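You operate a simulated robot arm through the tools that you are given. There is no shell and no other tool.

The job below is to be done with a simulated robot arm. You get a single attempt, and the scene is never put back.

JOB
Put things in order on the top of the steel bench. At the end: the black cap from the top of the steel bench stands where the black pot stood; the green padlock from the top of the steel bench stands where the black cap stood; the white fuse (marked "16 A") from the top of the steel bench stands on top of the silver spacer; the black pot stands on top of the brown carton (marked "NUTS"); whatever was shut is shut again. Leave all else as you found it, and nothing knocked over.

It is judged by the outcome, as a careful person would: the job done as asked, and still so three seconds after it is handed in. It fails if anything else is knocked over, pushed out of place, dropped, spilled or broken. Lids that push on must go on centred and level and be pressed home; caps that screw on are set level and turned clockwise until they are tight.

ROBOT AND FRAMES
A 6-joint arm with a two-finger parallel gripper, fixed in place. Base frame: the origin is at the foot of the arm, x ahead of it, y to its left, z up; the work surface is at about z = 0.8. Readings come in m, degrees, newtons and seconds.
With the tool pointing down near the work surface it reaches from about 0.34 to 0.76 m from the base axis. Its first joint turns from -66.0 to 66.0 degrees. Payload 2.45 kg.
The TCP is the grasp point between the finger pads, 0.024 m short of the fingertips. In the tool frame z runs along the fingers and y along their closing line. Largest opening 0.068 m; finger width 0.017, thickness 0.01; the body of the gripper, 0.04 by 0.07 m, starts 0.041 m behind the TCP.
Orientation is that of the tool frame in the base frame, as a unit quaternion [w, x, y, z]. With the fingers straight down and closing along the base's y, the tool's x points along the base's -x, its y along +y and its z along -z.

CONTROLS
- The arm moves only by the tool drive_tool. Its argument "moves" is a list of rows, each a list of 6 numbers: the shift along the tool's x, y, z in m, then the turn, a rotation vector about the tool's x, y, z in degrees. In form: [[dx, dy, dz, wx, wy, wz], ...]. A call has 1 to 20 rows; each row shifts and turns the commanded pose from where the row before left it, along the tool's axes as they then stand. "claw" is the finger opening in m, from 0 to 0.068, set as the call begins (left out, the last holds). A row lasts 0.2 s, in which the tool goes at most 0.05 m and 8.6 degrees; a call with a longer step from one row to the next is refused whole, and so is a gripper value outside its range. Where a pose cannot be reached the arm comes as near as it can. A force on the tool above 40 N (or 10 N above the force at the start of the call, whichever is more), or a blocked arm, ends the call early, and 0.2 s more pass. The fingers move at their own pace (about 0.108 m/s each) and stop on an object; they squeeze with about 21 N. The grip force told is the motor's: it shows also when the fingers shut on nothing. Time passes only in rows, and 0.2 s behind the last, so rows that do not move let the fingers close. It gives the time, the measured TCP pose, the force on the tool (base axes), the opening and the grip force at its end, in the units of the frame above (readings bear some noise), with the torque about the TCP (base axes, N m) and any sound that the robot's microphone picked up.
- Cameras (640 x 400 px; columns grow to the right, rows downward): "scene" is fixed at [0.1658, 0.4124, 1.4586]; the picture's right is [-0.76, -0.65, 0.00], its down [-0.39, 0.46, -0.80] and it looks along [0.52, -0.61, -0.60] (base axes); focal length 370 px, centre (320, 200). "wrist" rides on the gripper at [0.084, 0.011, -0.075] in the tool frame; the picture's right is [-0.13, 0.99, 0.00], its down [-0.60, -0.08, -0.79] and it looks along [-0.79, -0.10, 0.61] (tool axes); focal length 251 px, centre (320, 200). There is no depth. A picture from a camera that has moved, and an enlarged one, comes with that camera's place and axes in the base frame and with its lens.
- grab_frame(camera): a new picture of that camera. No time passes.
- zoom(camera, box): a new picture of the part [left, top, right, bottom] of that camera's present view, enlarged. No time passes.
- job_done(): hands the job in; it is judged then, once.

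Places have to be worked out from the pictures, the camera data and where the tool is seen. Open the gripper and draw the arm clear of the work before you hand the job in, unless the task says otherwise.

The tools are called after ">>>" by a JSON object that holds its "api" and its "payload". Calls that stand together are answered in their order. drive_tool: Moves the arm, as the interface text tells. Its arguments: {"type":"object","properties":{"moves":{"type":"array"},"claw":{"type":"number"}},"required":["moves"]} The other tools are called the same way: grab_frame (camera) takes a picture; zoom (camera, box) takes an enlarged picture of a part of a camera's view; job_done () hands the job in.

At the start:

```text
clock: 0.0
position: [0.3976, -0.18, 1.0628]
tcp_rot: [0.0, 0.0, 1.0, 0.0]
wrist_force: [-0.4, 0.6, 0.4]
wrist_torque: [-0.01, 0.02, -0.03]
gripper_width: 0.0679
grip_force: 0.1
```

scene: 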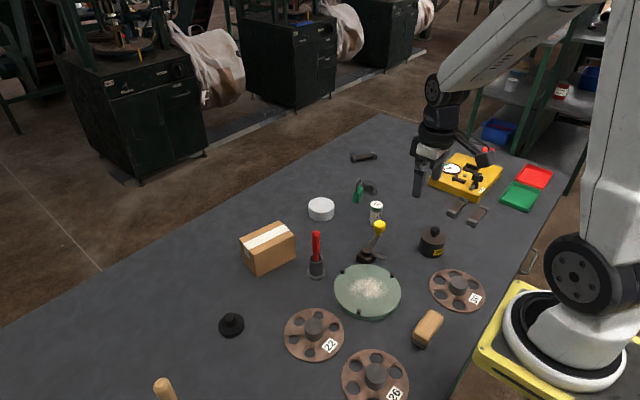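
wrist: 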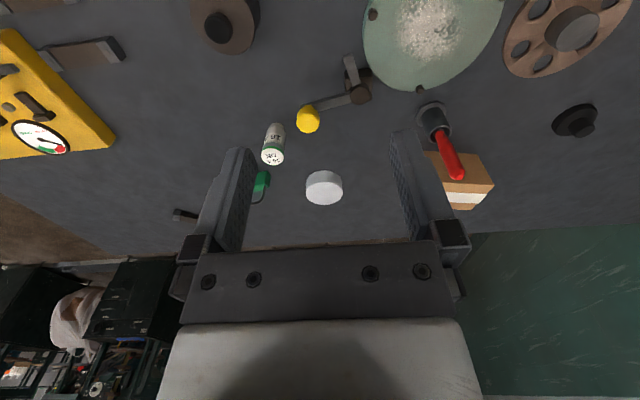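

I'll start by looking closely at the bench objects with enlarged views from the scene camera.

>>> {"api": "zoom", "payload": {"camera": "scene", "box": [320, 130, 480, 230]}}

>>> {"api": "zoom", "payload": {"camera": "scene", "box": [200, 190, 360, 290]}}

>>> {"api": "zoom", "payload": {"camera": "scene", "box": [340, 190, 500, 290]}}

>>> {"api": "zoom", "payload": {"camera": "scene", "box": [140, 290, 300, 390]}}

>>> {"api": "zoom", "payload": {"camera": "scene", "box": [420, 120, 580, 220]}}

>>> {"api": "zoom", "payload": {"camera": "scene", "box": [270, 280, 462, 400]}}

```text
4.00 times, centred on (400, 180) of scene
camera zoom: at [0.1658, 0.4124, 1.4586], right [-0.76, -0.65, 0.0], down [-0.39, 0.46, -0.8], along [0.52, -0.61, -0.6], focal length 1479 px, centre (0, 280)
```

zoom: 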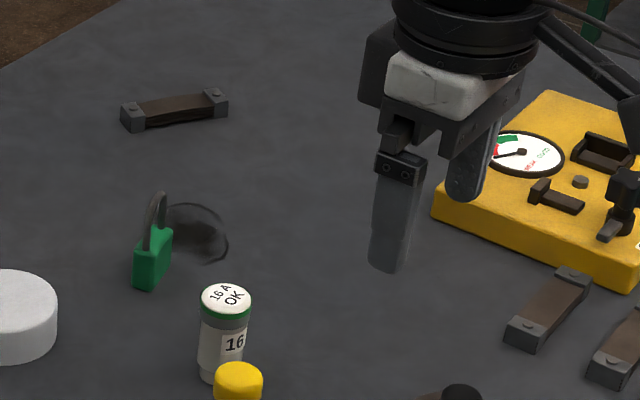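

```text
4.00 times, centred on (280, 240) of scene
camera zoom: at [0.1658, 0.4124, 1.4586], right [-0.76, -0.65, 0.0], down [-0.39, 0.46, -0.8], along [0.52, -0.61, -0.6], focal length 1479 px, centre (480, 40)
```

zoom: 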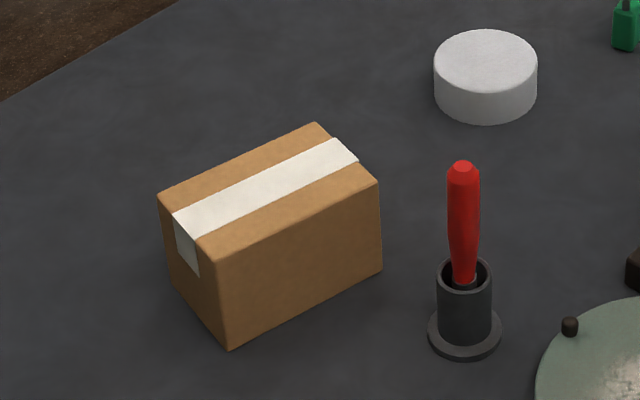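

```text
4.00 times, centred on (420, 240) of scene
camera zoom: at [0.1658, 0.4124, 1.4586], right [-0.76, -0.65, 0.0], down [-0.39, 0.46, -0.8], along [0.52, -0.61, -0.6], focal length 1479 px, centre (-80, 40)
```

zoom: 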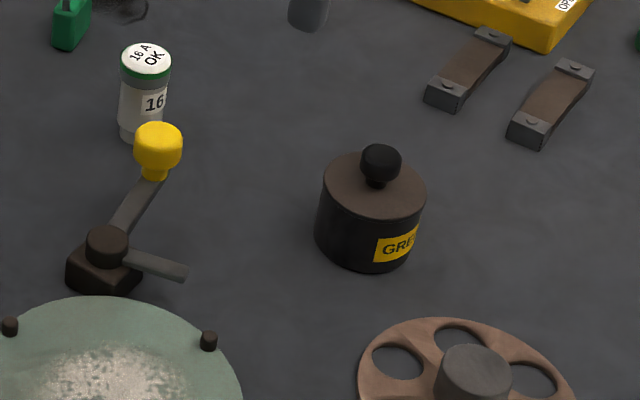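

```text
4.00 times, centred on (220, 340) of scene
camera zoom: at [0.1658, 0.4124, 1.4586], right [-0.76, -0.65, 0.0], down [-0.39, 0.46, -0.8], along [0.52, -0.61, -0.6], focal length 1479 px, centre (720, -360)
```

zoom: 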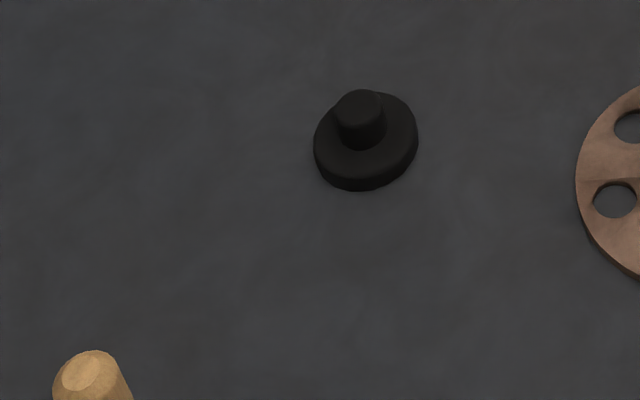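

```text
4.00 times, centred on (500, 170) of scene
camera zoom: at [0.1658, 0.4124, 1.4586], right [-0.76, -0.65, 0.0], down [-0.39, 0.46, -0.8], along [0.52, -0.61, -0.6], focal length 1479 px, centre (-400, 320)
```

zoom: 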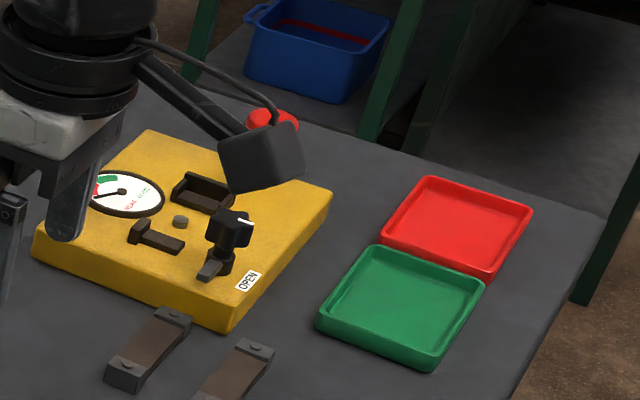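

```text
3.33 times, centred on (366, 340) of scene
camera zoom: at [0.1658, 0.4124, 1.4586], right [-0.76, -0.65, 0.0], down [-0.39, 0.46, -0.8], along [0.52, -0.61, -0.6], focal length 1232 px, centre (167, -267)
```

zoom: 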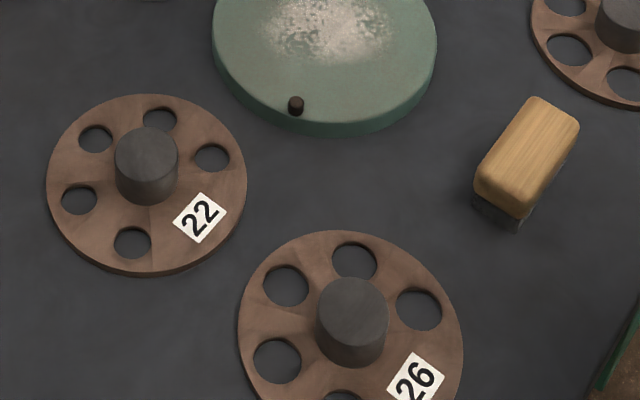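

The pot (marked GRE…) seems to be near (0.39, -0.28), the cap near (0.60, 0.19), the padlock near (0.65, -0.32), the fuse near (0.555, -0.27), the spacer near (0.70, -0.21) and the carton near (0.67, 0.01). I move the tool nearer to the pot, staying high, so the wrist camera can measure it.

>>> {"api": "drive_tool", "payload": {"moves": [[0.0225, -0.0333, 0.0209, 0, 0, 0], [0.0225, -0.0333, 0.0209, 0, 0, 0], [0.0225, -0.0333, 0.0209, 0, 0, 0], [0, 0, 0, 0, 0, 0]], "claw": 0.068}}

>>> {"api": "grab_frame", "payload": {"camera": "wrist"}}

>>> {"api": "grab_frame", "payload": {"camera": "scene"}}

```text
clock: 1.0
position: [0.329, -0.2809, 1.0016]
tcp_rot: [-0.001, 0.001, 1.0, 0.001]
wrist_force: [-0.8, 0.3, 0.6]
wrist_torque: [0.03, 0.04, -0.04]
gripper_width: 0.068
grip_force: 0.1
```

```text
taken
camera wrist: at [0.2438, -0.2703, 1.0757], right [0.13, 0.99, 0.0], down [0.6, -0.08, 0.79], along [0.79, -0.1, -0.61], focal length 251 px, centre (320, 200)
```

wrist: 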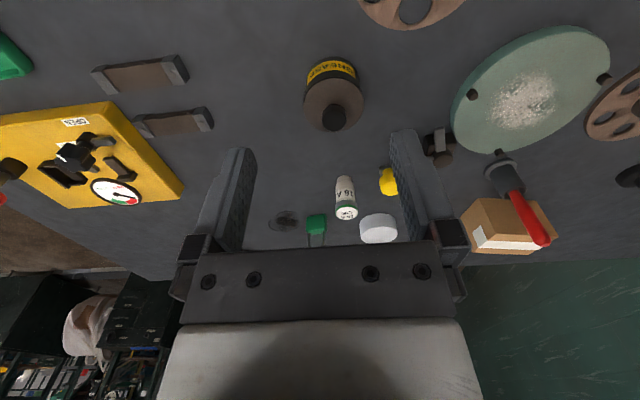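

```text
taken
```

scene: 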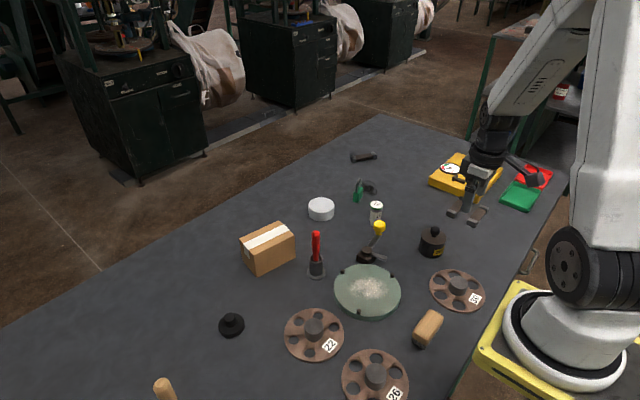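

The pot is well in view of the wrist camera now. I enlarge it to measure the body, lid and knob.

>>> {"api": "zoom", "payload": {"camera": "wrist", "box": [272, 40, 400, 140]}}

>>> {"api": "zoom", "payload": {"camera": "scene", "box": [400, 215, 464, 265]}}

>>> {"api": "zoom", "payload": {"camera": "scene", "box": [336, 170, 400, 230]}}

```text
4.00 times, centred on (336, 90) of wrist
camera zoom: at [0.2438, -0.2703, 1.0757], right [0.13, 0.99, 0.0], down [0.6, -0.08, 0.79], along [0.79, -0.1, -0.61], focal length 1006 px, centre (256, 640)
```

zoom: 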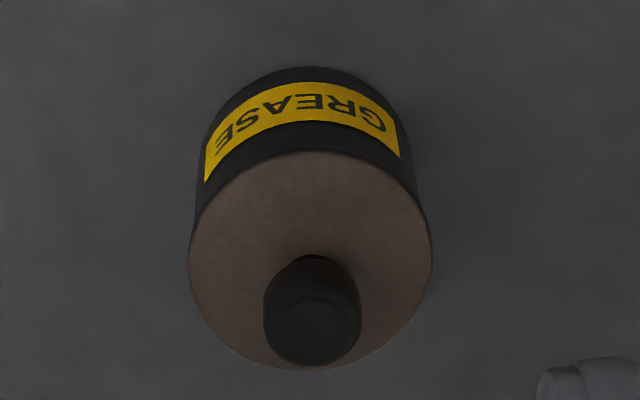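

```text
8.00 times, centred on (432, 240) of scene
camera zoom: at [0.1658, 0.4124, 1.4586], right [-0.76, -0.65, 0.0], down [-0.39, 0.46, -0.8], along [0.52, -0.61, -0.6], focal length 2958 px, centre (-576, -120)
```

zoom: 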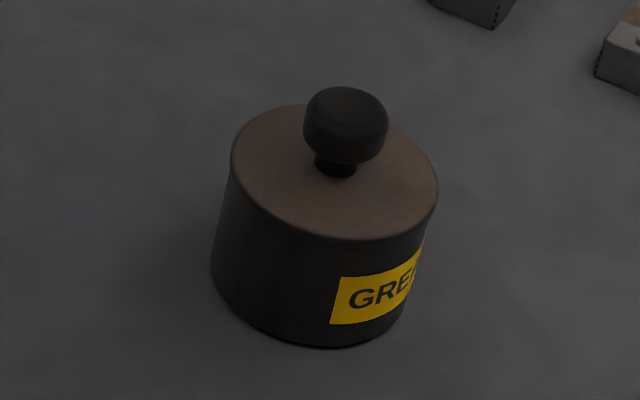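

```text
6.67 times, centred on (368, 200) of scene
camera zoom: at [0.1658, 0.4124, 1.4586], right [-0.76, -0.65, 0.0], down [-0.39, 0.46, -0.8], along [0.52, -0.61, -0.6], focal length 2465 px, centre (0, 200)
```

zoom: 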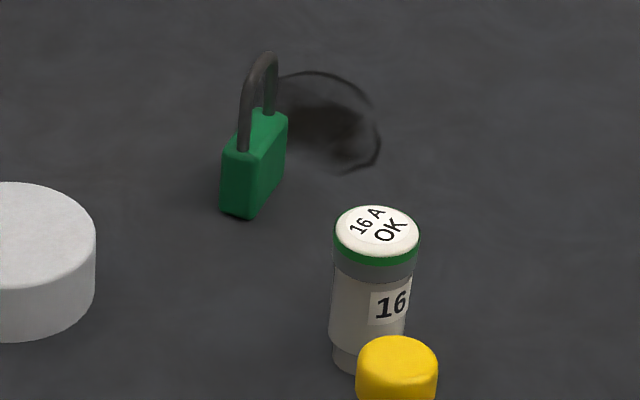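

The enlarged pictures are rendered sharply, so I zoom further on the edge between the pot's lid and body to see whether the lid overhangs, and on the padlock from the wrist side.

>>> {"api": "zoom", "payload": {"camera": "scene", "box": [424, 225, 456, 245]}}

>>> {"api": "zoom", "payload": {"camera": "scene", "box": [424, 240, 456, 260]}}

>>> {"api": "zoom", "payload": {"camera": "wrist", "box": [304, 50, 368, 90]}}

>>> {"api": "zoom", "payload": {"camera": "wrist", "box": [260, 165, 420, 250]}}

```text
16.00 times, centred on (440, 235) of scene
camera zoom: at [0.1658, 0.4124, 1.4586], right [-0.76, -0.65, 0.0], down [-0.39, 0.46, -0.8], along [0.52, -0.61, -0.6], focal length 5916 px, centre (-1600, -360)
```

zoom: 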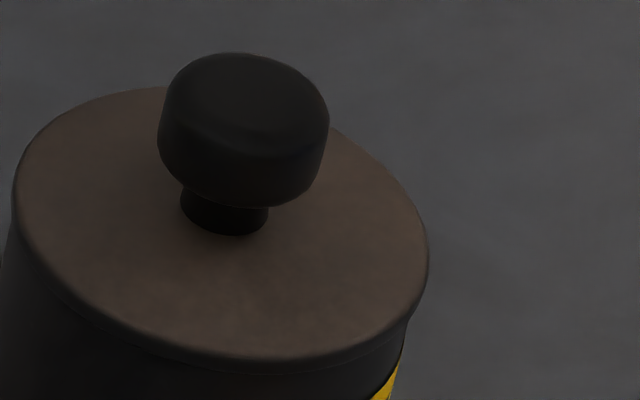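

```text
16.00 times, centred on (440, 250) of scene
camera zoom: at [0.1658, 0.4124, 1.4586], right [-0.76, -0.65, 0.0], down [-0.39, 0.46, -0.8], along [0.52, -0.61, -0.6], focal length 5916 px, centre (-1600, -600)
```

zoom: 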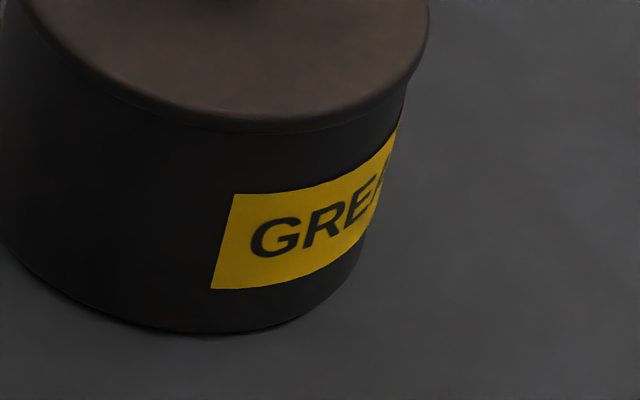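

```text
10.00 times, centred on (336, 70) of wrist
camera zoom: at [0.2438, -0.2703, 1.0757], right [0.13, 0.99, 0.0], down [0.6, -0.08, 0.79], along [0.79, -0.1, -0.61], focal length 2514 px, centre (160, 1500)
```

zoom: 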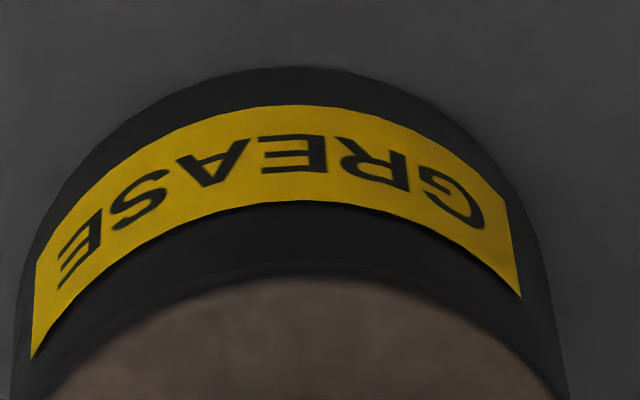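

```text
4.00 times, centred on (340, 208) of wrist
camera zoom: at [0.2438, -0.2703, 1.0757], right [0.13, 0.99, 0.0], down [0.6, -0.08, 0.79], along [0.79, -0.1, -0.61], focal length 1006 px, centre (240, 170)
```

zoom: 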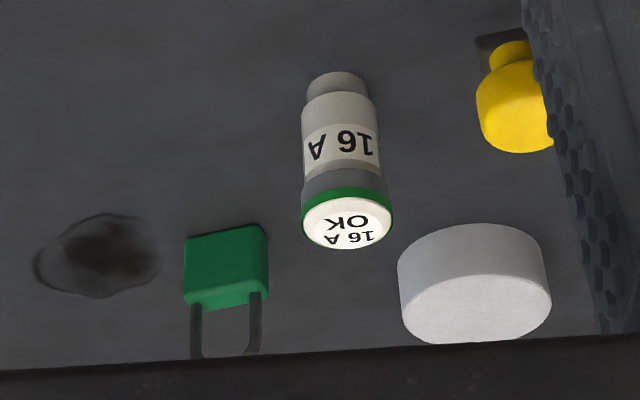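

The lid (brown top) is a separate push-on part that overhangs the body by about 1 mm, so I must grip the body below the lid rim. I'll tilt the gripper 45° so the palm clears the knob. First I move sideways and turn the tool 90° up high, then tilt.

>>> {"api": "drive_tool", "payload": {"moves": [[-0.0148, -0.0348, 0.005, 0, 0, 0], [-0.0148, -0.0348, 0.005, 0, 0, 0], [-0.0148, -0.0348, 0.005, 0, 0, 0], [-0.0148, -0.0348, 0.005, 0, 0, 0], [0, 0, 0, 0, 0, 8.1818], [0, 0, 0, 0, 0, 8.1818], [0, 0, 0, 0, 0, 8.1818], [0, 0, 0, 0, 0, 8.1818], [0, 0, 0, 0, 0, 8.1818], [0, 0, 0, 0, 0, 8.1818], [0, 0, 0, 0, 0, 8.1818], [0, 0, 0, 0, 0, 8.1818], [0, 0, 0, 0, 0, 8.1818], [0, 0, 0, 0, 0, 8.1818], [0, 0, 0, 0, 0, 8.1818], [0, 0, 0, 0, 0, 0]], "claw": 0.068}}

>>> {"api": "grab_frame", "payload": {"camera": "wrist"}}

>>> {"api": "grab_frame", "payload": {"camera": "scene"}}

```text
clock: 4.4
position: [0.3885, -0.4158, 0.9811]
tcp_rot: [0.0, 0.708, 0.707, 0.0]
wrist_force: [0.0, -0.5, 0.5]
wrist_torque: [0.0, 0.03, 0.0]
gripper_width: 0.068
grip_force: 0.1
```

```text
taken
camera wrist: at [0.3992, -0.3346, 1.0553], right [0.99, -0.13, 0.0], down [-0.08, -0.6, 0.79], along [-0.1, -0.79, -0.61], focal length 251 px, centre (320, 200)
```

wrist: 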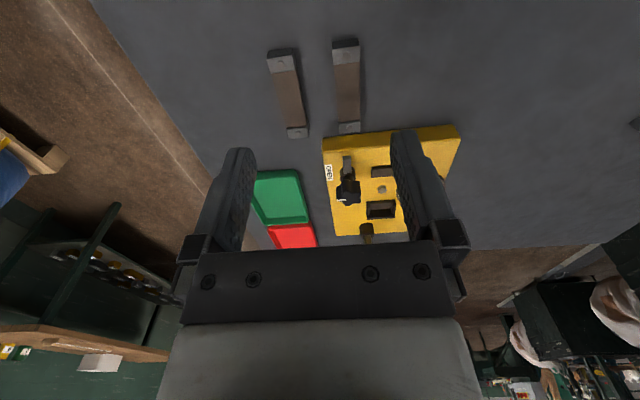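

```text
taken
```

scene: 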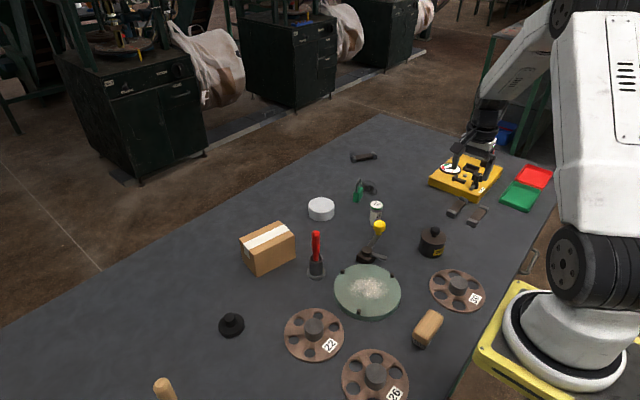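

The tool reached the turned pose exactly. Now I tilt it 45° about the closing axis, so that the fingers point toward +y and down and the camera sits above.

>>> {"api": "drive_tool", "payload": {"moves": [[0, 0, 0, 0, 7.5, 0], [0, 0, 0, 0, 7.5, 0], [0, 0, 0, 0, 7.5, 0], [0, 0, 0, 0, 7.5, 0], [0, 0, 0, 0, 7.5, 0], [0, 0, 0, 0, 7.5, 0], [0, 0, 0, 0, 0, 0], [0, 0, 0, 0, 0, 0]], "claw": 0.068}}

>>> {"api": "grab_frame", "payload": {"camera": "wrist"}}

>>> {"api": "grab_frame", "payload": {"camera": "scene"}}

```text
clock: 6.2
position: [0.3886, -0.4179, 0.9802]
tcp_rot: [-0.271, 0.653, 0.654, 0.27]
wrist_force: [0.0, -0.1, 0.0]
wrist_torque: [0.0, 0.0, -0.05]
gripper_width: 0.0682
grip_force: 0.0
```

```text
taken
camera wrist: at [0.3991, -0.4129, 1.0925], right [0.99, -0.09, -0.09], down [-0.08, -0.99, 0.13], along [-0.1, -0.12, -0.99], focal length 251 px, centre (320, 200)
```

wrist: 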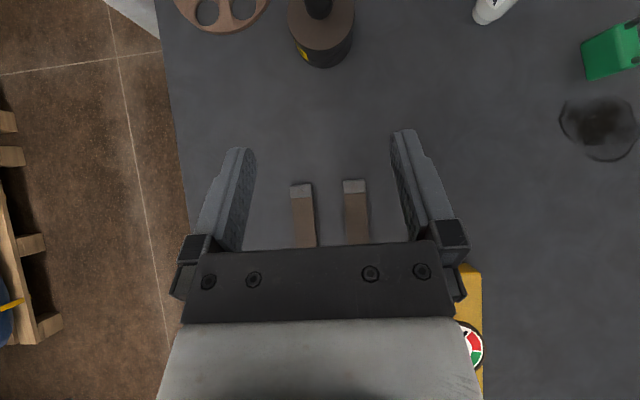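

```text
taken
```

scene: 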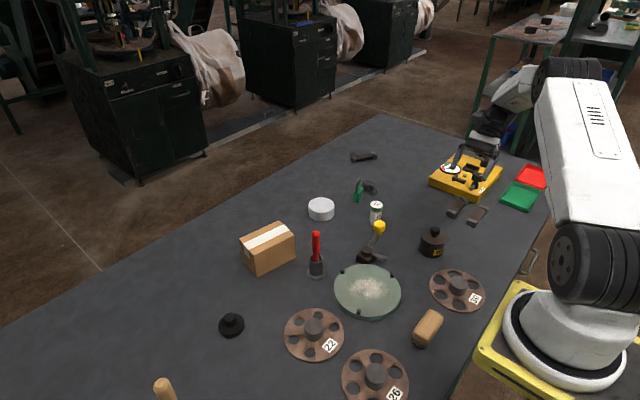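

The tilt is exact and the camera looks almost straight down. I move lower and a little nearer to the pot, still short of it, to check the lateral alignment.

>>> {"api": "drive_tool", "payload": {"moves": [[-0.0113, 0, 0.0453, 0, 0, 0], [-0.0113, 0, 0.0453, 0, 0, 0], [0, 0, 0, 0, 0, 0], [0, 0, 0, 0, 0, 0]], "claw": 0.068}}

>>> {"api": "grab_frame", "payload": {"camera": "wrist"}}

>>> {"api": "zoom", "payload": {"camera": "scene", "box": [392, 185, 488, 265]}}

>>> {"api": "zoom", "payload": {"camera": "wrist", "box": [240, 0, 400, 100]}}

```text
clock: 7.2
position: [0.388, -0.3713, 0.8995]
tcp_rot: [-0.271, 0.653, 0.653, 0.27]
wrist_force: [-1.0, 0.3, -0.2]
wrist_torque: [0.0, -0.02, 0.01]
gripper_width: 0.0677
grip_force: 0.0
```

```text
taken
camera wrist: at [0.3983, -0.366, 1.0109], right [0.99, -0.09, -0.09], down [-0.08, -0.99, 0.13], along [-0.1, -0.13, -0.99], focal length 251 px, centre (320, 200)
```

wrist: 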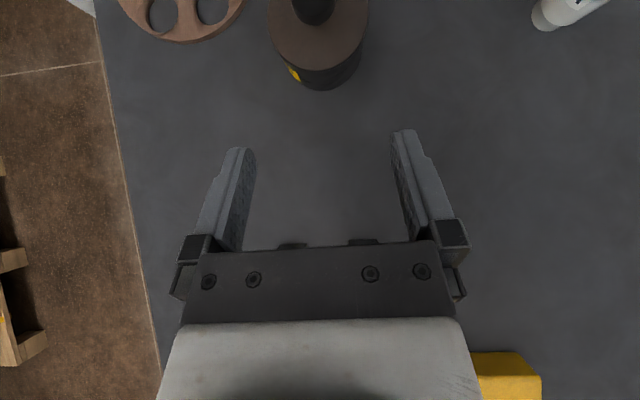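

```text
5.00 times, centred on (440, 225) of scene
camera zoom: at [0.1658, 0.4124, 1.4586], right [-0.76, -0.65, 0.0], down [-0.39, 0.46, -0.8], along [0.52, -0.61, -0.6], focal length 1849 px, centre (-280, 75)
```

zoom: 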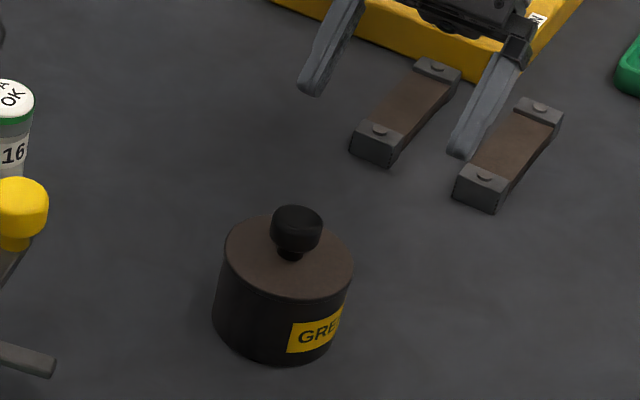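

```text
4.00 times, centred on (320, 50) of wrist
camera zoom: at [0.3983, -0.366, 1.0109], right [0.99, -0.09, -0.09], down [-0.08, -0.99, 0.13], along [-0.1, -0.13, -0.99], focal length 1006 px, centre (320, 800)
```

zoom: 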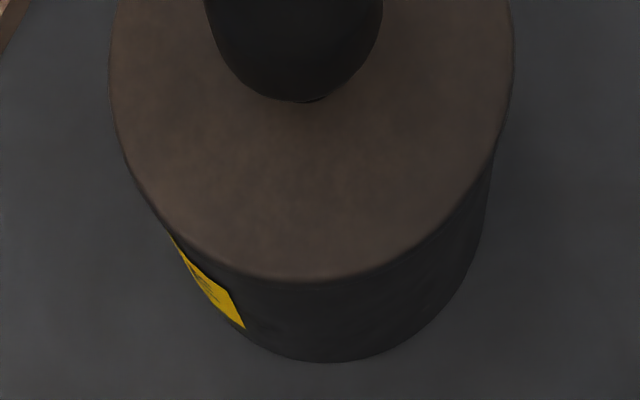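

From this close view I judge the pot axis to be at about (0.390, -0.275), the lid top at z≈0.846 and the diameter about 62 mm. I shift 2 mm in +x and go straight down to grip height, still behind the pot.

>>> {"api": "drive_tool", "payload": {"moves": [[-0.0255, 0.001, 0.0255, 0, 0, 0], [-0.0255, 0.001, 0.0255, 0, 0, 0], [0, 0, 0, 0, 0, 0], [0, 0, 0, 0, 0, 0]], "claw": 0.068}}

>>> {"api": "grab_frame", "payload": {"camera": "wrist"}}

>>> {"api": "zoom", "payload": {"camera": "scene", "box": [392, 195, 488, 275]}}

>>> {"api": "zoom", "payload": {"camera": "wrist", "box": [200, 0, 440, 150]}}

```text
clock: 8.2
position: [0.3901, -0.3716, 0.8284]
tcp_rot: [-0.271, 0.653, 0.654, 0.271]
wrist_force: [1.0, 0.1, 0.4]
wrist_torque: [0.01, 0.04, 0.03]
gripper_width: 0.0681
grip_force: 0.0
```

```text
taken
camera wrist: at [0.4005, -0.3655, 0.9395], right [0.99, -0.09, -0.09], down [-0.08, -0.99, 0.13], along [-0.1, -0.13, -0.99], focal length 251 px, centre (320, 200)
```

wrist: 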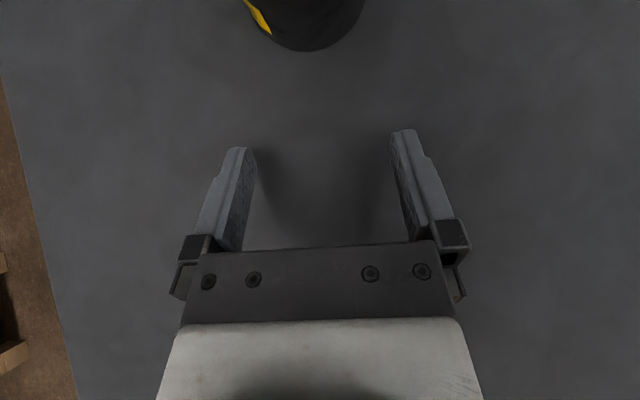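

```text
5.00 times, centred on (440, 235) of scene
camera zoom: at [0.1658, 0.4124, 1.4586], right [-0.76, -0.65, 0.0], down [-0.39, 0.46, -0.8], along [0.52, -0.61, -0.6], focal length 1849 px, centre (-280, 25)
```

zoom: 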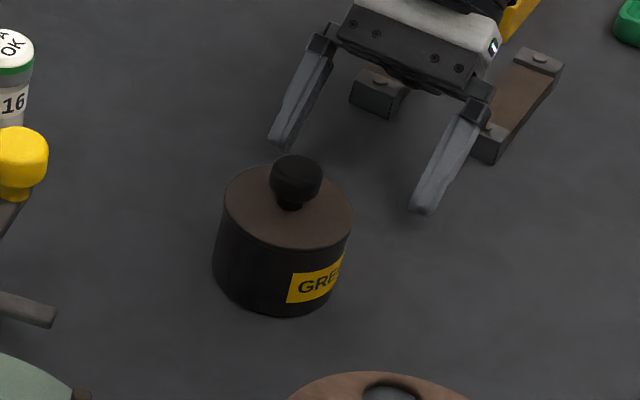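

```text
2.67 times, centred on (320, 75) of wrist
camera zoom: at [0.4005, -0.3655, 0.9395], right [0.99, -0.09, -0.09], down [-0.08, -0.99, 0.13], along [-0.1, -0.13, -0.99], focal length 670 px, centre (320, 533)
```

zoom: 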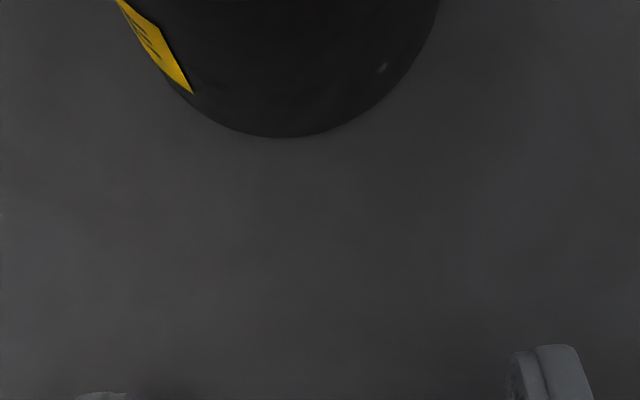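

Height and x read correctly and the fingers are level behind the pot. I advance 45 mm in +y so the fingertips just come level with the pot's near side, and check the gaps on both sides.

>>> {"api": "drive_tool", "payload": {"moves": [[0.0106, 0, 0.0106, 0, 0, 0], [0.0106, 0, 0.0106, 0, 0, 0], [0.0106, 0, 0.0106, 0, 0, 0], [0, 0, 0, 0, 0, 0], [0, 0, 0, 0, 0, 0]], "claw": 0.068}}

>>> {"api": "zoom", "payload": {"camera": "wrist", "box": [200, 0, 440, 150]}}

>>> {"api": "zoom", "payload": {"camera": "scene", "box": [408, 215, 472, 265]}}

```text
clock: 9.4
position: [0.3902, -0.3259, 0.8292]
tcp_rot: [-0.271, 0.653, 0.654, 0.27]
wrist_force: [0.8, -0.6, 0.1]
wrist_torque: [0.02, 0.04, -0.02]
gripper_width: 0.068
grip_force: 0.0
```

```text
2.67 times, centred on (320, 75) of wrist
camera zoom: at [0.4011, -0.3203, 0.9406], right [0.99, -0.09, -0.09], down [-0.08, -0.99, 0.13], along [-0.1, -0.13, -0.99], focal length 670 px, centre (320, 533)
```

zoom: 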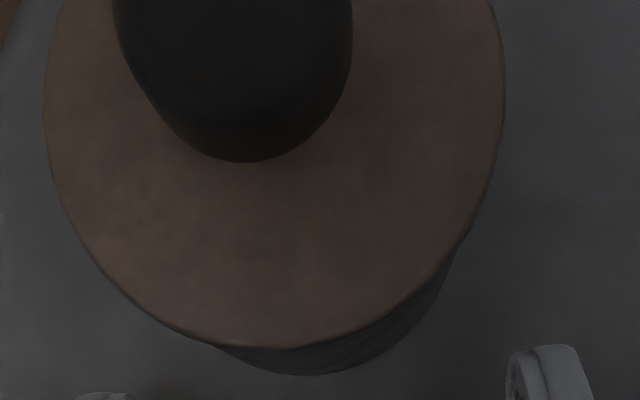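

```text
8.00 times, centred on (440, 240) of scene
camera zoom: at [0.1658, 0.4124, 1.4586], right [-0.76, -0.65, 0.0], down [-0.39, 0.46, -0.8], along [0.52, -0.61, -0.6], focal length 2958 px, centre (-640, -120)
```

zoom: 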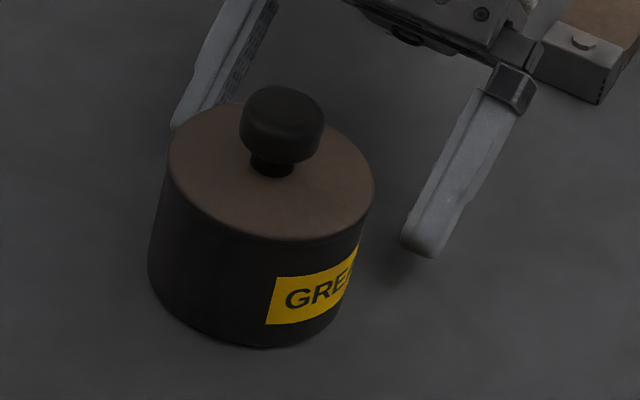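

The lid centre projects to x≈0.390, which matches the tool's x of 0.3902 within half a millimetre. I advance the remaining 45 mm slowly so the fingers straddle the body below the lid rim.

>>> {"api": "drive_tool", "payload": {"moves": [[0.008, 0, 0.008, 0, 0, 0], [0.008, 0, 0.008, 0, 0, 0], [0.008, 0, 0.008, 0, 0, 0], [0.008, 0, 0.008, 0, 0, 0], [0, 0, 0, 0, 0, 0], [0, 0, 0, 0, 0, 0]], "claw": 0.068}}

>>> {"api": "grab_frame", "payload": {"camera": "wrist"}}

>>> {"api": "zoom", "payload": {"camera": "scene", "box": [408, 215, 472, 265]}}

```text
clock: 10.8
position: [0.3902, -0.2811, 0.829]
tcp_rot: [-0.27, 0.654, 0.653, 0.271]
wrist_force: [0.9, -0.4, -0.7]
wrist_torque: [0.0, -0.01, -0.01]
gripper_width: 0.0681
grip_force: 0.1
```

```text
taken
camera wrist: at [0.4008, -0.2747, 0.9396], right [0.99, -0.09, -0.09], down [-0.08, -0.99, 0.13], along [-0.1, -0.13, -0.99], focal length 251 px, centre (320, 200)
```

wrist: 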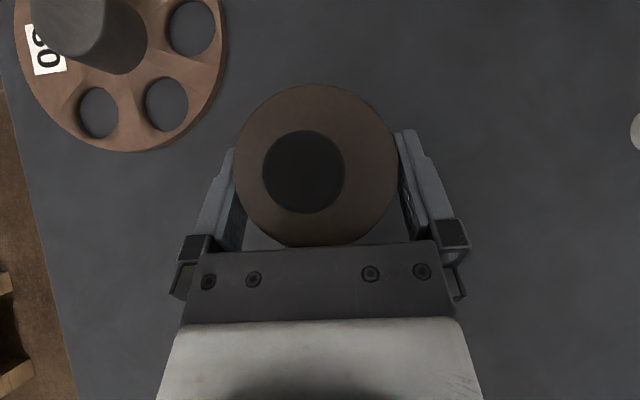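

```text
8.00 times, centred on (440, 240) of scene
camera zoom: at [0.1658, 0.4124, 1.4586], right [-0.76, -0.65, 0.0], down [-0.39, 0.46, -0.8], along [0.52, -0.61, -0.6], focal length 2958 px, centre (-640, -120)
```

zoom: 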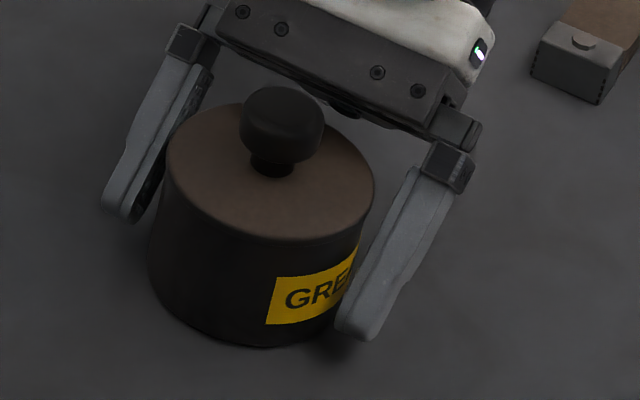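

The fingers straddle the pot's body cleanly with the palm clear of the knob, and the pot hasn't moved; its spot is (0.390, -0.274). I close the fingers on the body.

>>> {"api": "drive_tool", "payload": {"moves": [[0, 0, 0, 0, 0, 0], [0, 0, 0, 0, 0, 0], [0, 0, 0, 0, 0, 0]], "claw": 0.03}}

>>> {"api": "grab_frame", "payload": {"camera": "wrist"}}

>>> {"api": "zoom", "payload": {"camera": "scene", "box": [408, 215, 472, 265]}}

```text
clock: 11.6
position: [0.3903, -0.2796, 0.8292]
tcp_rot: [-0.27, 0.654, 0.653, 0.271]
wrist_force: [-0.4, 0.5, 1.5]
wrist_torque: [-0.03, -0.09, 0.03]
gripper_width: 0.0597
grip_force: 20.8
```

```text
taken
camera wrist: at [0.4008, -0.2748, 0.9396], right [0.99, -0.09, -0.09], down [-0.08, -0.99, 0.13], along [-0.1, -0.13, -0.99], focal length 251 px, centre (320, 200)
```

wrist: 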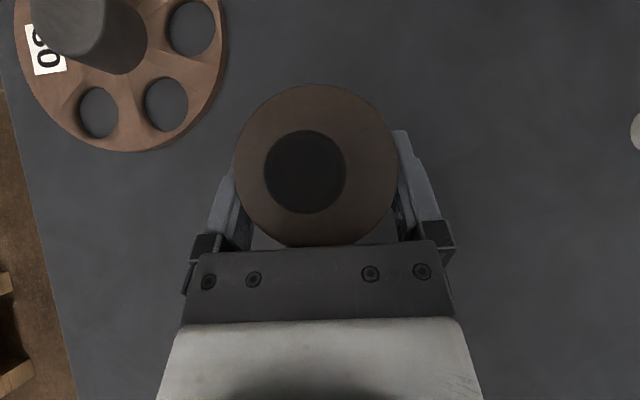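

```text
8.00 times, centred on (440, 240) of scene
camera zoom: at [0.1658, 0.4124, 1.4586], right [-0.76, -0.65, 0.0], down [-0.39, 0.46, -0.8], along [0.52, -0.61, -0.6], focal length 2958 px, centre (-640, -120)
```

zoom: 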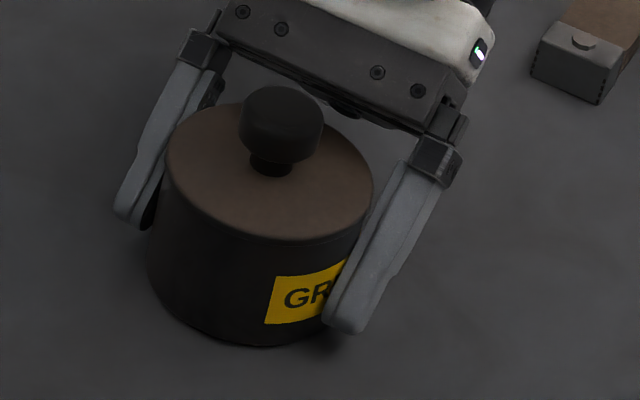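

The pot body is gripped at 59.7 mm with 21 N. I lift it straight up by 30 mm and check that it stays level with its lid on.

>>> {"api": "drive_tool", "payload": {"moves": [[0.0035, 0, -0.0035, 0, 0, 0], [0.0071, 0, -0.0071, 0, 0, 0], [0.0106, 0, -0.0106, 0, 0, 0], [0, 0, 0, 0, 0, 0], [0, 0, 0, 0, 0, 0]], "claw": 0.03}}

>>> {"api": "grab_frame", "payload": {"camera": "wrist"}}

>>> {"api": "zoom", "payload": {"camera": "scene", "box": [400, 195, 480, 265]}}

```text
clock: 12.8
position: [0.3893, -0.2791, 0.8591]
tcp_rot: [-0.27, 0.654, 0.653, 0.271]
wrist_force: [0.1, -1.0, -2.6]
wrist_torque: [-0.03, 0.01, -0.03]
gripper_width: 0.0597
grip_force: 21.2
```

```text
taken
camera wrist: at [0.4002, -0.2738, 0.9706], right [0.99, -0.09, -0.09], down [-0.08, -0.99, 0.13], along [-0.1, -0.13, -0.99], focal length 251 px, centre (320, 200)
```

wrist: 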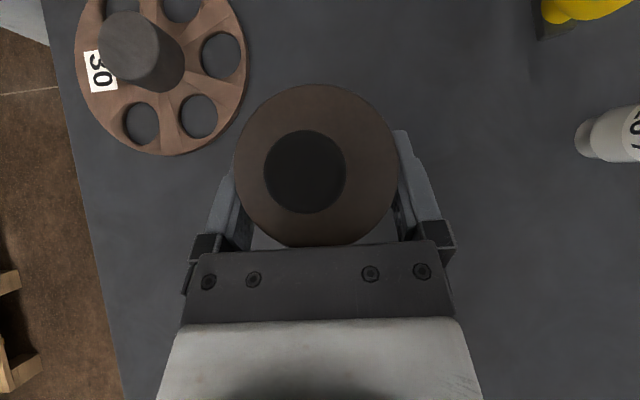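

```text
5.71 times, centred on (440, 230) of scene
camera zoom: at [0.1659, 0.4124, 1.4586], right [-0.76, -0.65, 0.0], down [-0.39, 0.46, -0.8], along [0.52, -0.61, -0.6], focal length 2113 px, centre (-366, 29)
```

zoom: 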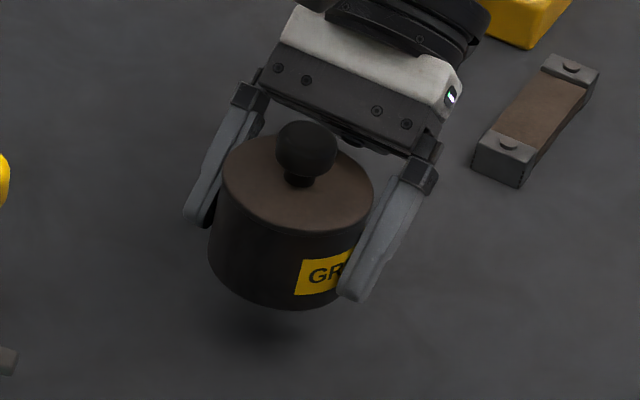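

The pot is up, level and shut (about 0.27 kg). While it's held safely, I raise it higher and measure the carton with enlarged views.

>>> {"api": "drive_tool", "payload": {"moves": [[0.0283, 0, -0.0283, 0, 0, 0], [0.0283, 0, -0.0283, 0, 0, 0], [0.0283, 0, -0.0283, 0, 0, 0], [0.0283, 0, -0.0283, 0, 0, 0], [0, 0, 0, 0, 0, 0]], "claw": 0.03}}

>>> {"api": "zoom", "payload": {"camera": "scene", "box": [228, 212, 308, 282]}}

>>> {"api": "zoom", "payload": {"camera": "scene", "box": [290, 220, 402, 290]}}

>>> {"api": "grab_frame", "payload": {"camera": "wrist"}}

```text
clock: 14.0
position: [0.3917, -0.2791, 1.0225]
tcp_rot: [-0.271, 0.653, 0.653, 0.271]
wrist_force: [0.3, 0.5, -3.6]
wrist_torque: [0.01, -0.02, -0.03]
gripper_width: 0.0598
grip_force: 21.0
```

```text
5.71 times, centred on (268, 247) of scene
camera zoom: at [0.1659, 0.4124, 1.4586], right [-0.76, -0.65, 0.0], down [-0.39, 0.46, -0.8], along [0.52, -0.61, -0.6], focal length 2113 px, centre (617, -69)
```

zoom: 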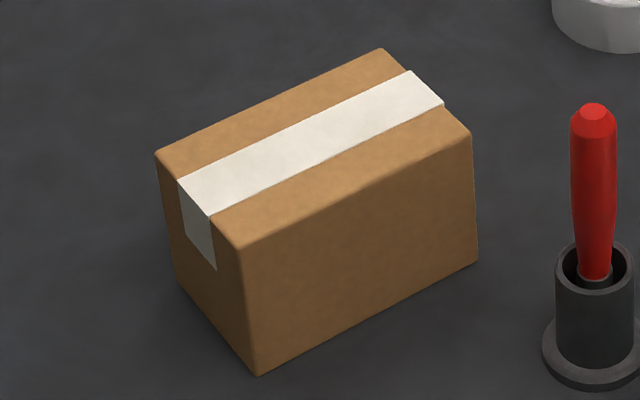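

```text
5.71 times, centred on (346, 255) of scene
camera zoom: at [0.1659, 0.4124, 1.4586], right [-0.76, -0.65, 0.0], down [-0.39, 0.46, -0.8], along [0.52, -0.61, -0.6], focal length 2113 px, centre (171, -114)
```

zoom: 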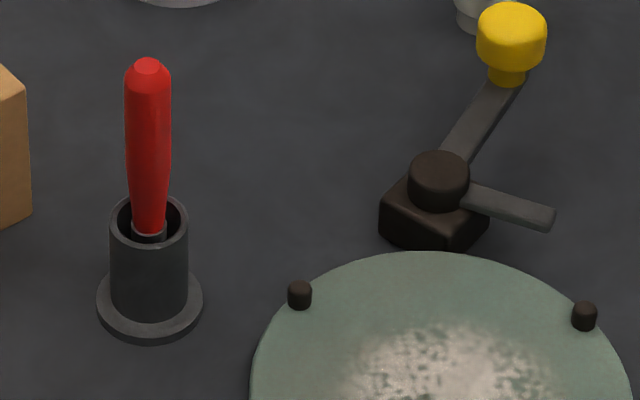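

```text
taken
camera wrist: at [0.4012, -0.2734, 1.1332], right [0.99, -0.09, -0.09], down [-0.08, -0.99, 0.13], along [-0.1, -0.13, -0.99], focal length 251 px, centre (320, 200)
```

wrist: 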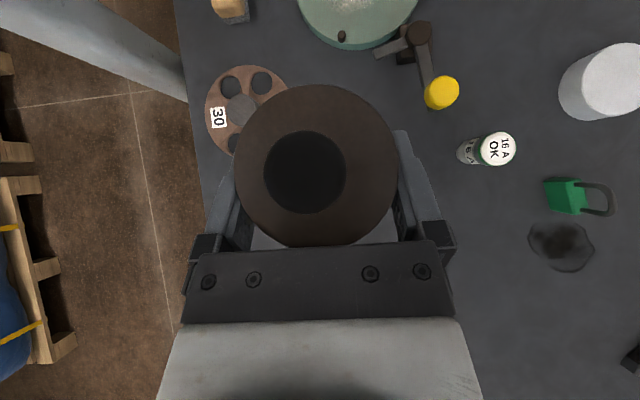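

Carton: top face centre at about (0.674, 0.0075), top z≈0.872, roughly 109 × 68 mm. The pot's axis sits 5.7 mm in +y of the TCP. I carry it at a safe height (pot bottom ≈0.99) over to above the carton.

>>> {"api": "drive_tool", "payload": {"moves": [[0.008, 0.012, 0.008, 0, 0, 0], [0.01656, 0.02353, 0.01656, 0, 0, 0], [0.01656, 0.02353, 0.01656, 0, 0, 0], [0.01656, 0.02353, 0.01656, 0, 0, 0], [0.01656, 0.02353, 0.01656, 0, 0, 0], [0.01656, 0.02353, 0.01656, 0, 0, 0], [0.01656, 0.02353, 0.01656, 0, 0, 0], [0.01656, 0.02353, 0.01656, 0, 0, 0], [0.01656, 0.02353, 0.01656, 0, 0, 0], [0.01656, 0.02353, 0.01656, 0, 0, 0], [0.01656, 0.02353, 0.01656, 0, 0, 0], [0.01656, 0.02353, 0.01656, 0, 0, 0], [0.008, 0.0115, 0.008, 0, 0, 0], [0, 0, 0, 0, 0, 0], [0, 0, 0, 0, 0, 0]], "claw": 0.03}}

>>> {"api": "grab_frame", "payload": {"camera": "wrist"}}

>>> {"api": "grab_frame", "payload": {"camera": "scene"}}

```text
clock: 17.2
position: [0.67, 0.0013, 1.0189]
tcp_rot: [-0.271, 0.653, 0.653, 0.27]
wrist_force: [-0.6, 0.2, -3.0]
wrist_torque: [-0.01, 0.01, 0.0]
gripper_width: 0.0597
grip_force: 20.7
```

```text
taken
camera wrist: at [0.6818, 0.0066, 1.1295], right [0.99, -0.09, -0.09], down [-0.08, -0.99, 0.13], along [-0.1, -0.13, -0.99], focal length 251 px, centre (320, 200)
```

wrist: 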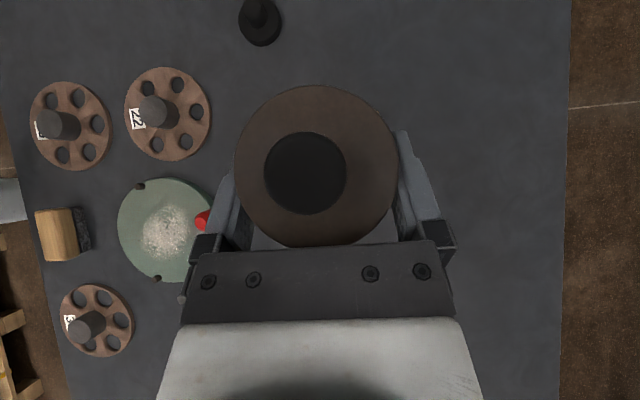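

```text
taken
```

scene: 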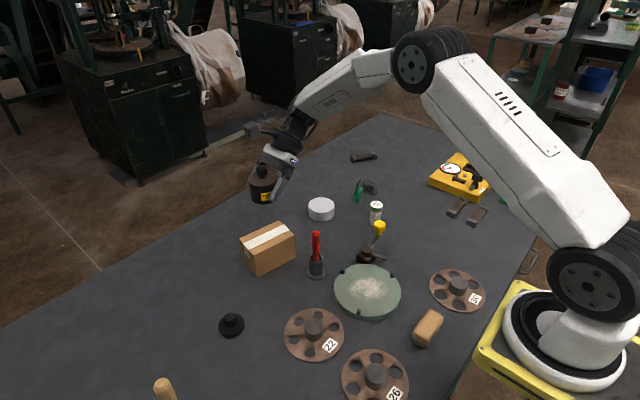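

The pot is above the carton. I take another still reading to see the settled position before lowering.

>>> {"api": "drive_tool", "payload": {"moves": [[0, 0, 0, 0, 0, 0], [0, 0, 0, 0, 0, 0]], "claw": 0.03}}

>>> {"api": "zoom", "payload": {"camera": "scene", "box": [220, 150, 330, 280]}}

```text
clock: 17.8
position: [0.6702, -0.0003, 1.0185]
tcp_rot: [-0.27, 0.654, 0.653, 0.27]
wrist_force: [0.9, 0.7, -2.7]
wrist_torque: [-0.04, -0.01, -0.04]
gripper_width: 0.0598
grip_force: 20.8
```

```text
3.08 times, centred on (275, 215) of scene
camera zoom: at [0.1659, 0.4124, 1.4586], right [-0.76, -0.65, 0.0], down [-0.39, 0.46, -0.8], along [0.52, -0.61, -0.6], focal length 1138 px, centre (458, 154)
```

zoom: 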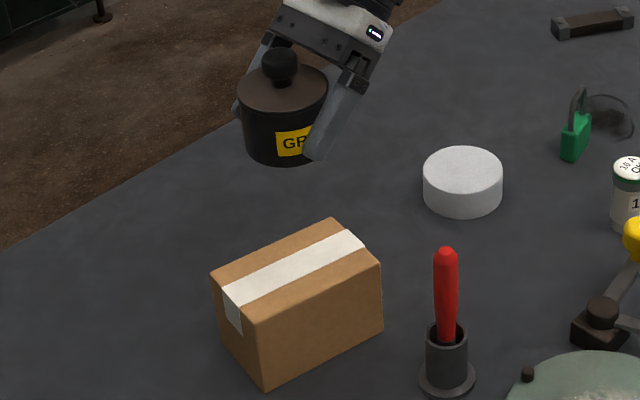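

It settles at (0.670, 0.0005, 1.0187), so I correct +4 mm in x and +1.5 mm in y, and lower until the pot's bottom is about 30 mm above the carton.

>>> {"api": "drive_tool", "payload": {"moves": [[-0.0153, 0.001, 0.0158, 0, 0, 0], [-0.0153, 0.001, 0.0158, 0, 0, 0], [-0.0153, 0.001, 0.0158, 0, 0, 0], [-0.0153, 0.001, 0.0158, 0, 0, 0], [0, 0, 0, 0, 0, 0], [0, 0, 0, 0, 0, 0]], "claw": 0.03}}

>>> {"api": "grab_frame", "payload": {"camera": "wrist"}}

>>> {"api": "zoom", "payload": {"camera": "scene", "box": [220, 190, 316, 285]}}

```text
clock: 19.2
position: [0.6762, 0.0011, 0.9305]
tcp_rot: [-0.271, 0.653, 0.654, 0.27]
wrist_force: [0.4, 0.3, -3.2]
wrist_torque: [0.0, -0.02, -0.01]
gripper_width: 0.0595
grip_force: 20.8
```

```text
taken
camera wrist: at [0.6863, 0.0082, 1.0416], right [0.99, -0.09, -0.09], down [-0.08, -0.99, 0.13], along [-0.1, -0.13, -0.99], focal length 251 px, centre (320, 200)
```

wrist: 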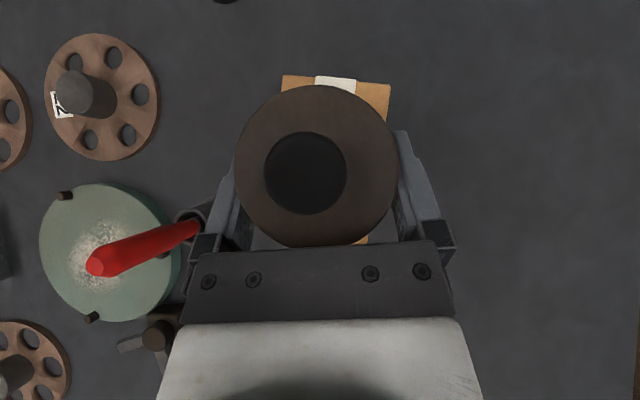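

```text
4.21 times, centred on (268, 238) of scene
camera zoom: at [0.1659, 0.4124, 1.4586], right [-0.76, -0.65, 0.0], down [-0.39, 0.46, -0.8], along [0.52, -0.61, -0.6], focal length 1557 px, centre (539, 42)
```

zoom: 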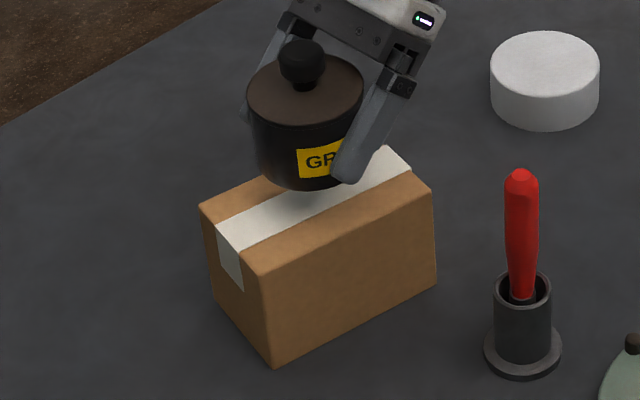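

The carton corners seen by the wrist camera agree with the scene estimate (centre ≈(0.6745, 0.008)), and the pot is over the centre within 2 mm. I lower slowly toward contact.

>>> {"api": "drive_tool", "payload": {"moves": [[-0.0042, 0, 0.0042, 0, 0, 0], [-0.0042, 0, 0.0042, 0, 0, 0], [-0.0042, 0, 0.0042, 0, 0, 0], [-0.0028, 0, 0.0028, 0, 0, 0], [-0.0021, 0, 0.0021, 0, 0, 0], [0, 0, 0, 0, 0, 0], [0, 0, 0, 0, 0, 0]], "claw": 0.03}}

>>> {"api": "zoom", "payload": {"camera": "scene", "box": [228, 200, 308, 270]}}

```text
clock: 20.8
position: [0.6767, 0.0024, 0.9073]
tcp_rot: [-0.271, 0.653, 0.653, 0.271]
wrist_force: [-0.3, -0.1, -3.2]
wrist_torque: [-0.03, -0.02, -0.02]
gripper_width: 0.0595
grip_force: 21.5
```

```text
5.71 times, centred on (268, 235) of scene
camera zoom: at [0.1659, 0.4124, 1.4586], right [-0.76, -0.65, 0.0], down [-0.39, 0.46, -0.8], along [0.52, -0.61, -0.6], focal length 2113 px, centre (617, 0)
```

zoom: 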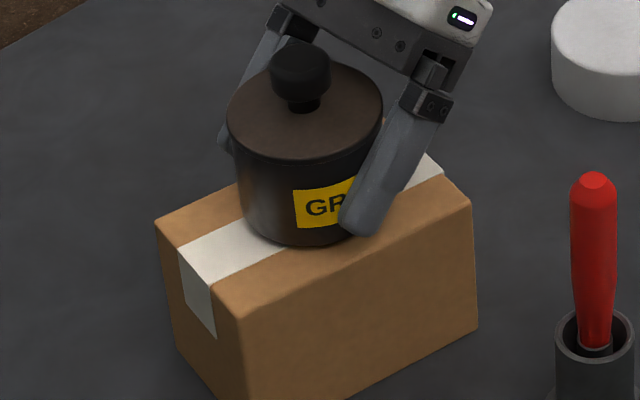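

About 5–6 mm remain and x reads about 1.5 mm high, so I correct that while lowering in small steps until contact shows in the force.

>>> {"api": "drive_tool", "payload": {"moves": [[-0.0014, -0.0015, 0.0014, 0, 0, 0], [-0.0014, 0, 0.0014, 0, 0, 0], [0, 0, 0, 0, 0, 0]], "claw": 0.03}}

>>> {"api": "zoom", "payload": {"camera": "scene", "box": [248, 215, 296, 255]}}

```text
clock: 21.6
position: [0.6749, 0.002, 0.9029]
tcp_rot: [-0.271, 0.653, 0.653, 0.27]
wrist_force: [-1.9, -0.5, 1.2]
wrist_torque: [-0.03, 0.14, 0.0]
gripper_width: 0.0595
grip_force: 21.0
```

```text
10.00 times, centred on (272, 235) of scene
camera zoom: at [0.1657, 0.4124, 1.4586], right [-0.76, -0.65, 0.0], down [-0.39, 0.46, -0.8], along [0.52, -0.61, -0.6], focal length 3698 px, centre (800, -150)
```

zoom: 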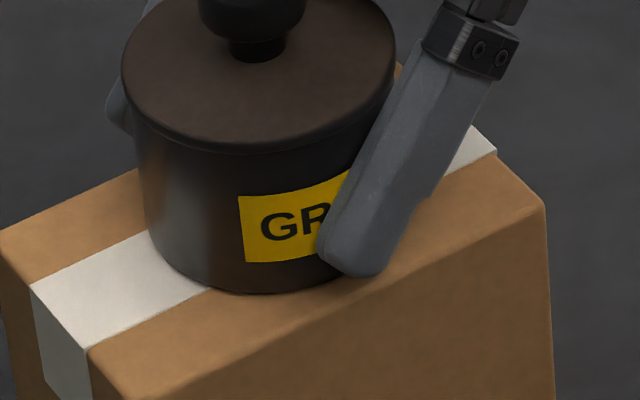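

The force changed from -3.2 N to +1.2 N, so the pot now rests on the carton, centred and upright. I open the fingers.

>>> {"api": "drive_tool", "payload": {"moves": [[0, 0, 0, 0, 0, 0], [0, 0, 0, 0, 0, 0]], "claw": 0.068}}

>>> {"api": "grab_frame", "payload": {"camera": "wrist"}}

>>> {"api": "zoom", "payload": {"camera": "scene", "box": [228, 200, 308, 270]}}

```text
clock: 22.2
position: [0.6749, 0.0021, 0.9033]
tcp_rot: [-0.27, 0.654, 0.653, 0.271]
wrist_force: [0.2, -0.2, 0.4]
wrist_torque: [-0.02, 0.0, -0.04]
gripper_width: 0.068
grip_force: 0.0
```

```text
taken
camera wrist: at [0.6856, 0.0079, 1.0142], right [0.99, -0.09, -0.09], down [-0.08, -0.99, 0.13], along [-0.1, -0.13, -0.99], focal length 251 px, centre (320, 200)
```

wrist: 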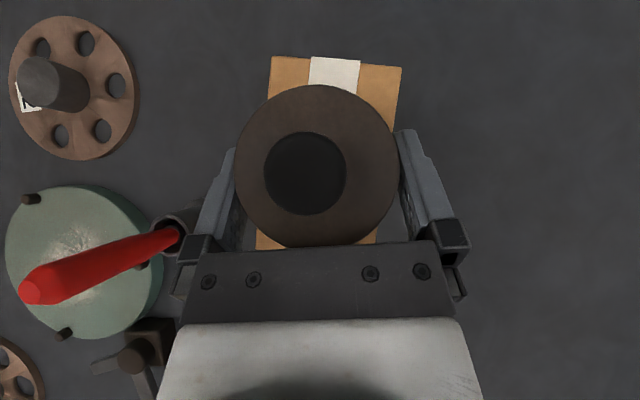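

```text
5.71 times, centred on (268, 235) of scene
camera zoom: at [0.1658, 0.4124, 1.4586], right [-0.76, -0.65, 0.0], down [-0.39, 0.46, -0.8], along [0.52, -0.61, -0.6], focal length 2113 px, centre (617, 0)
```

zoom: 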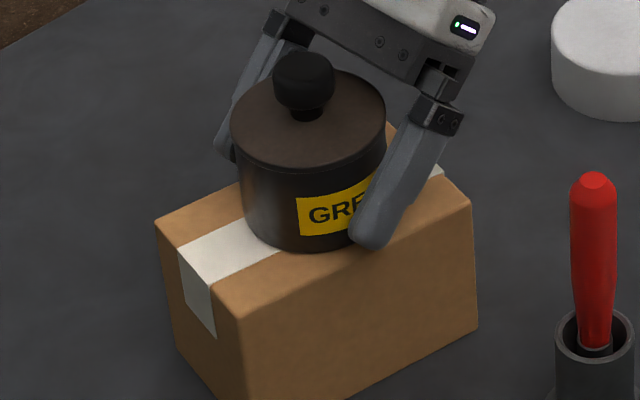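

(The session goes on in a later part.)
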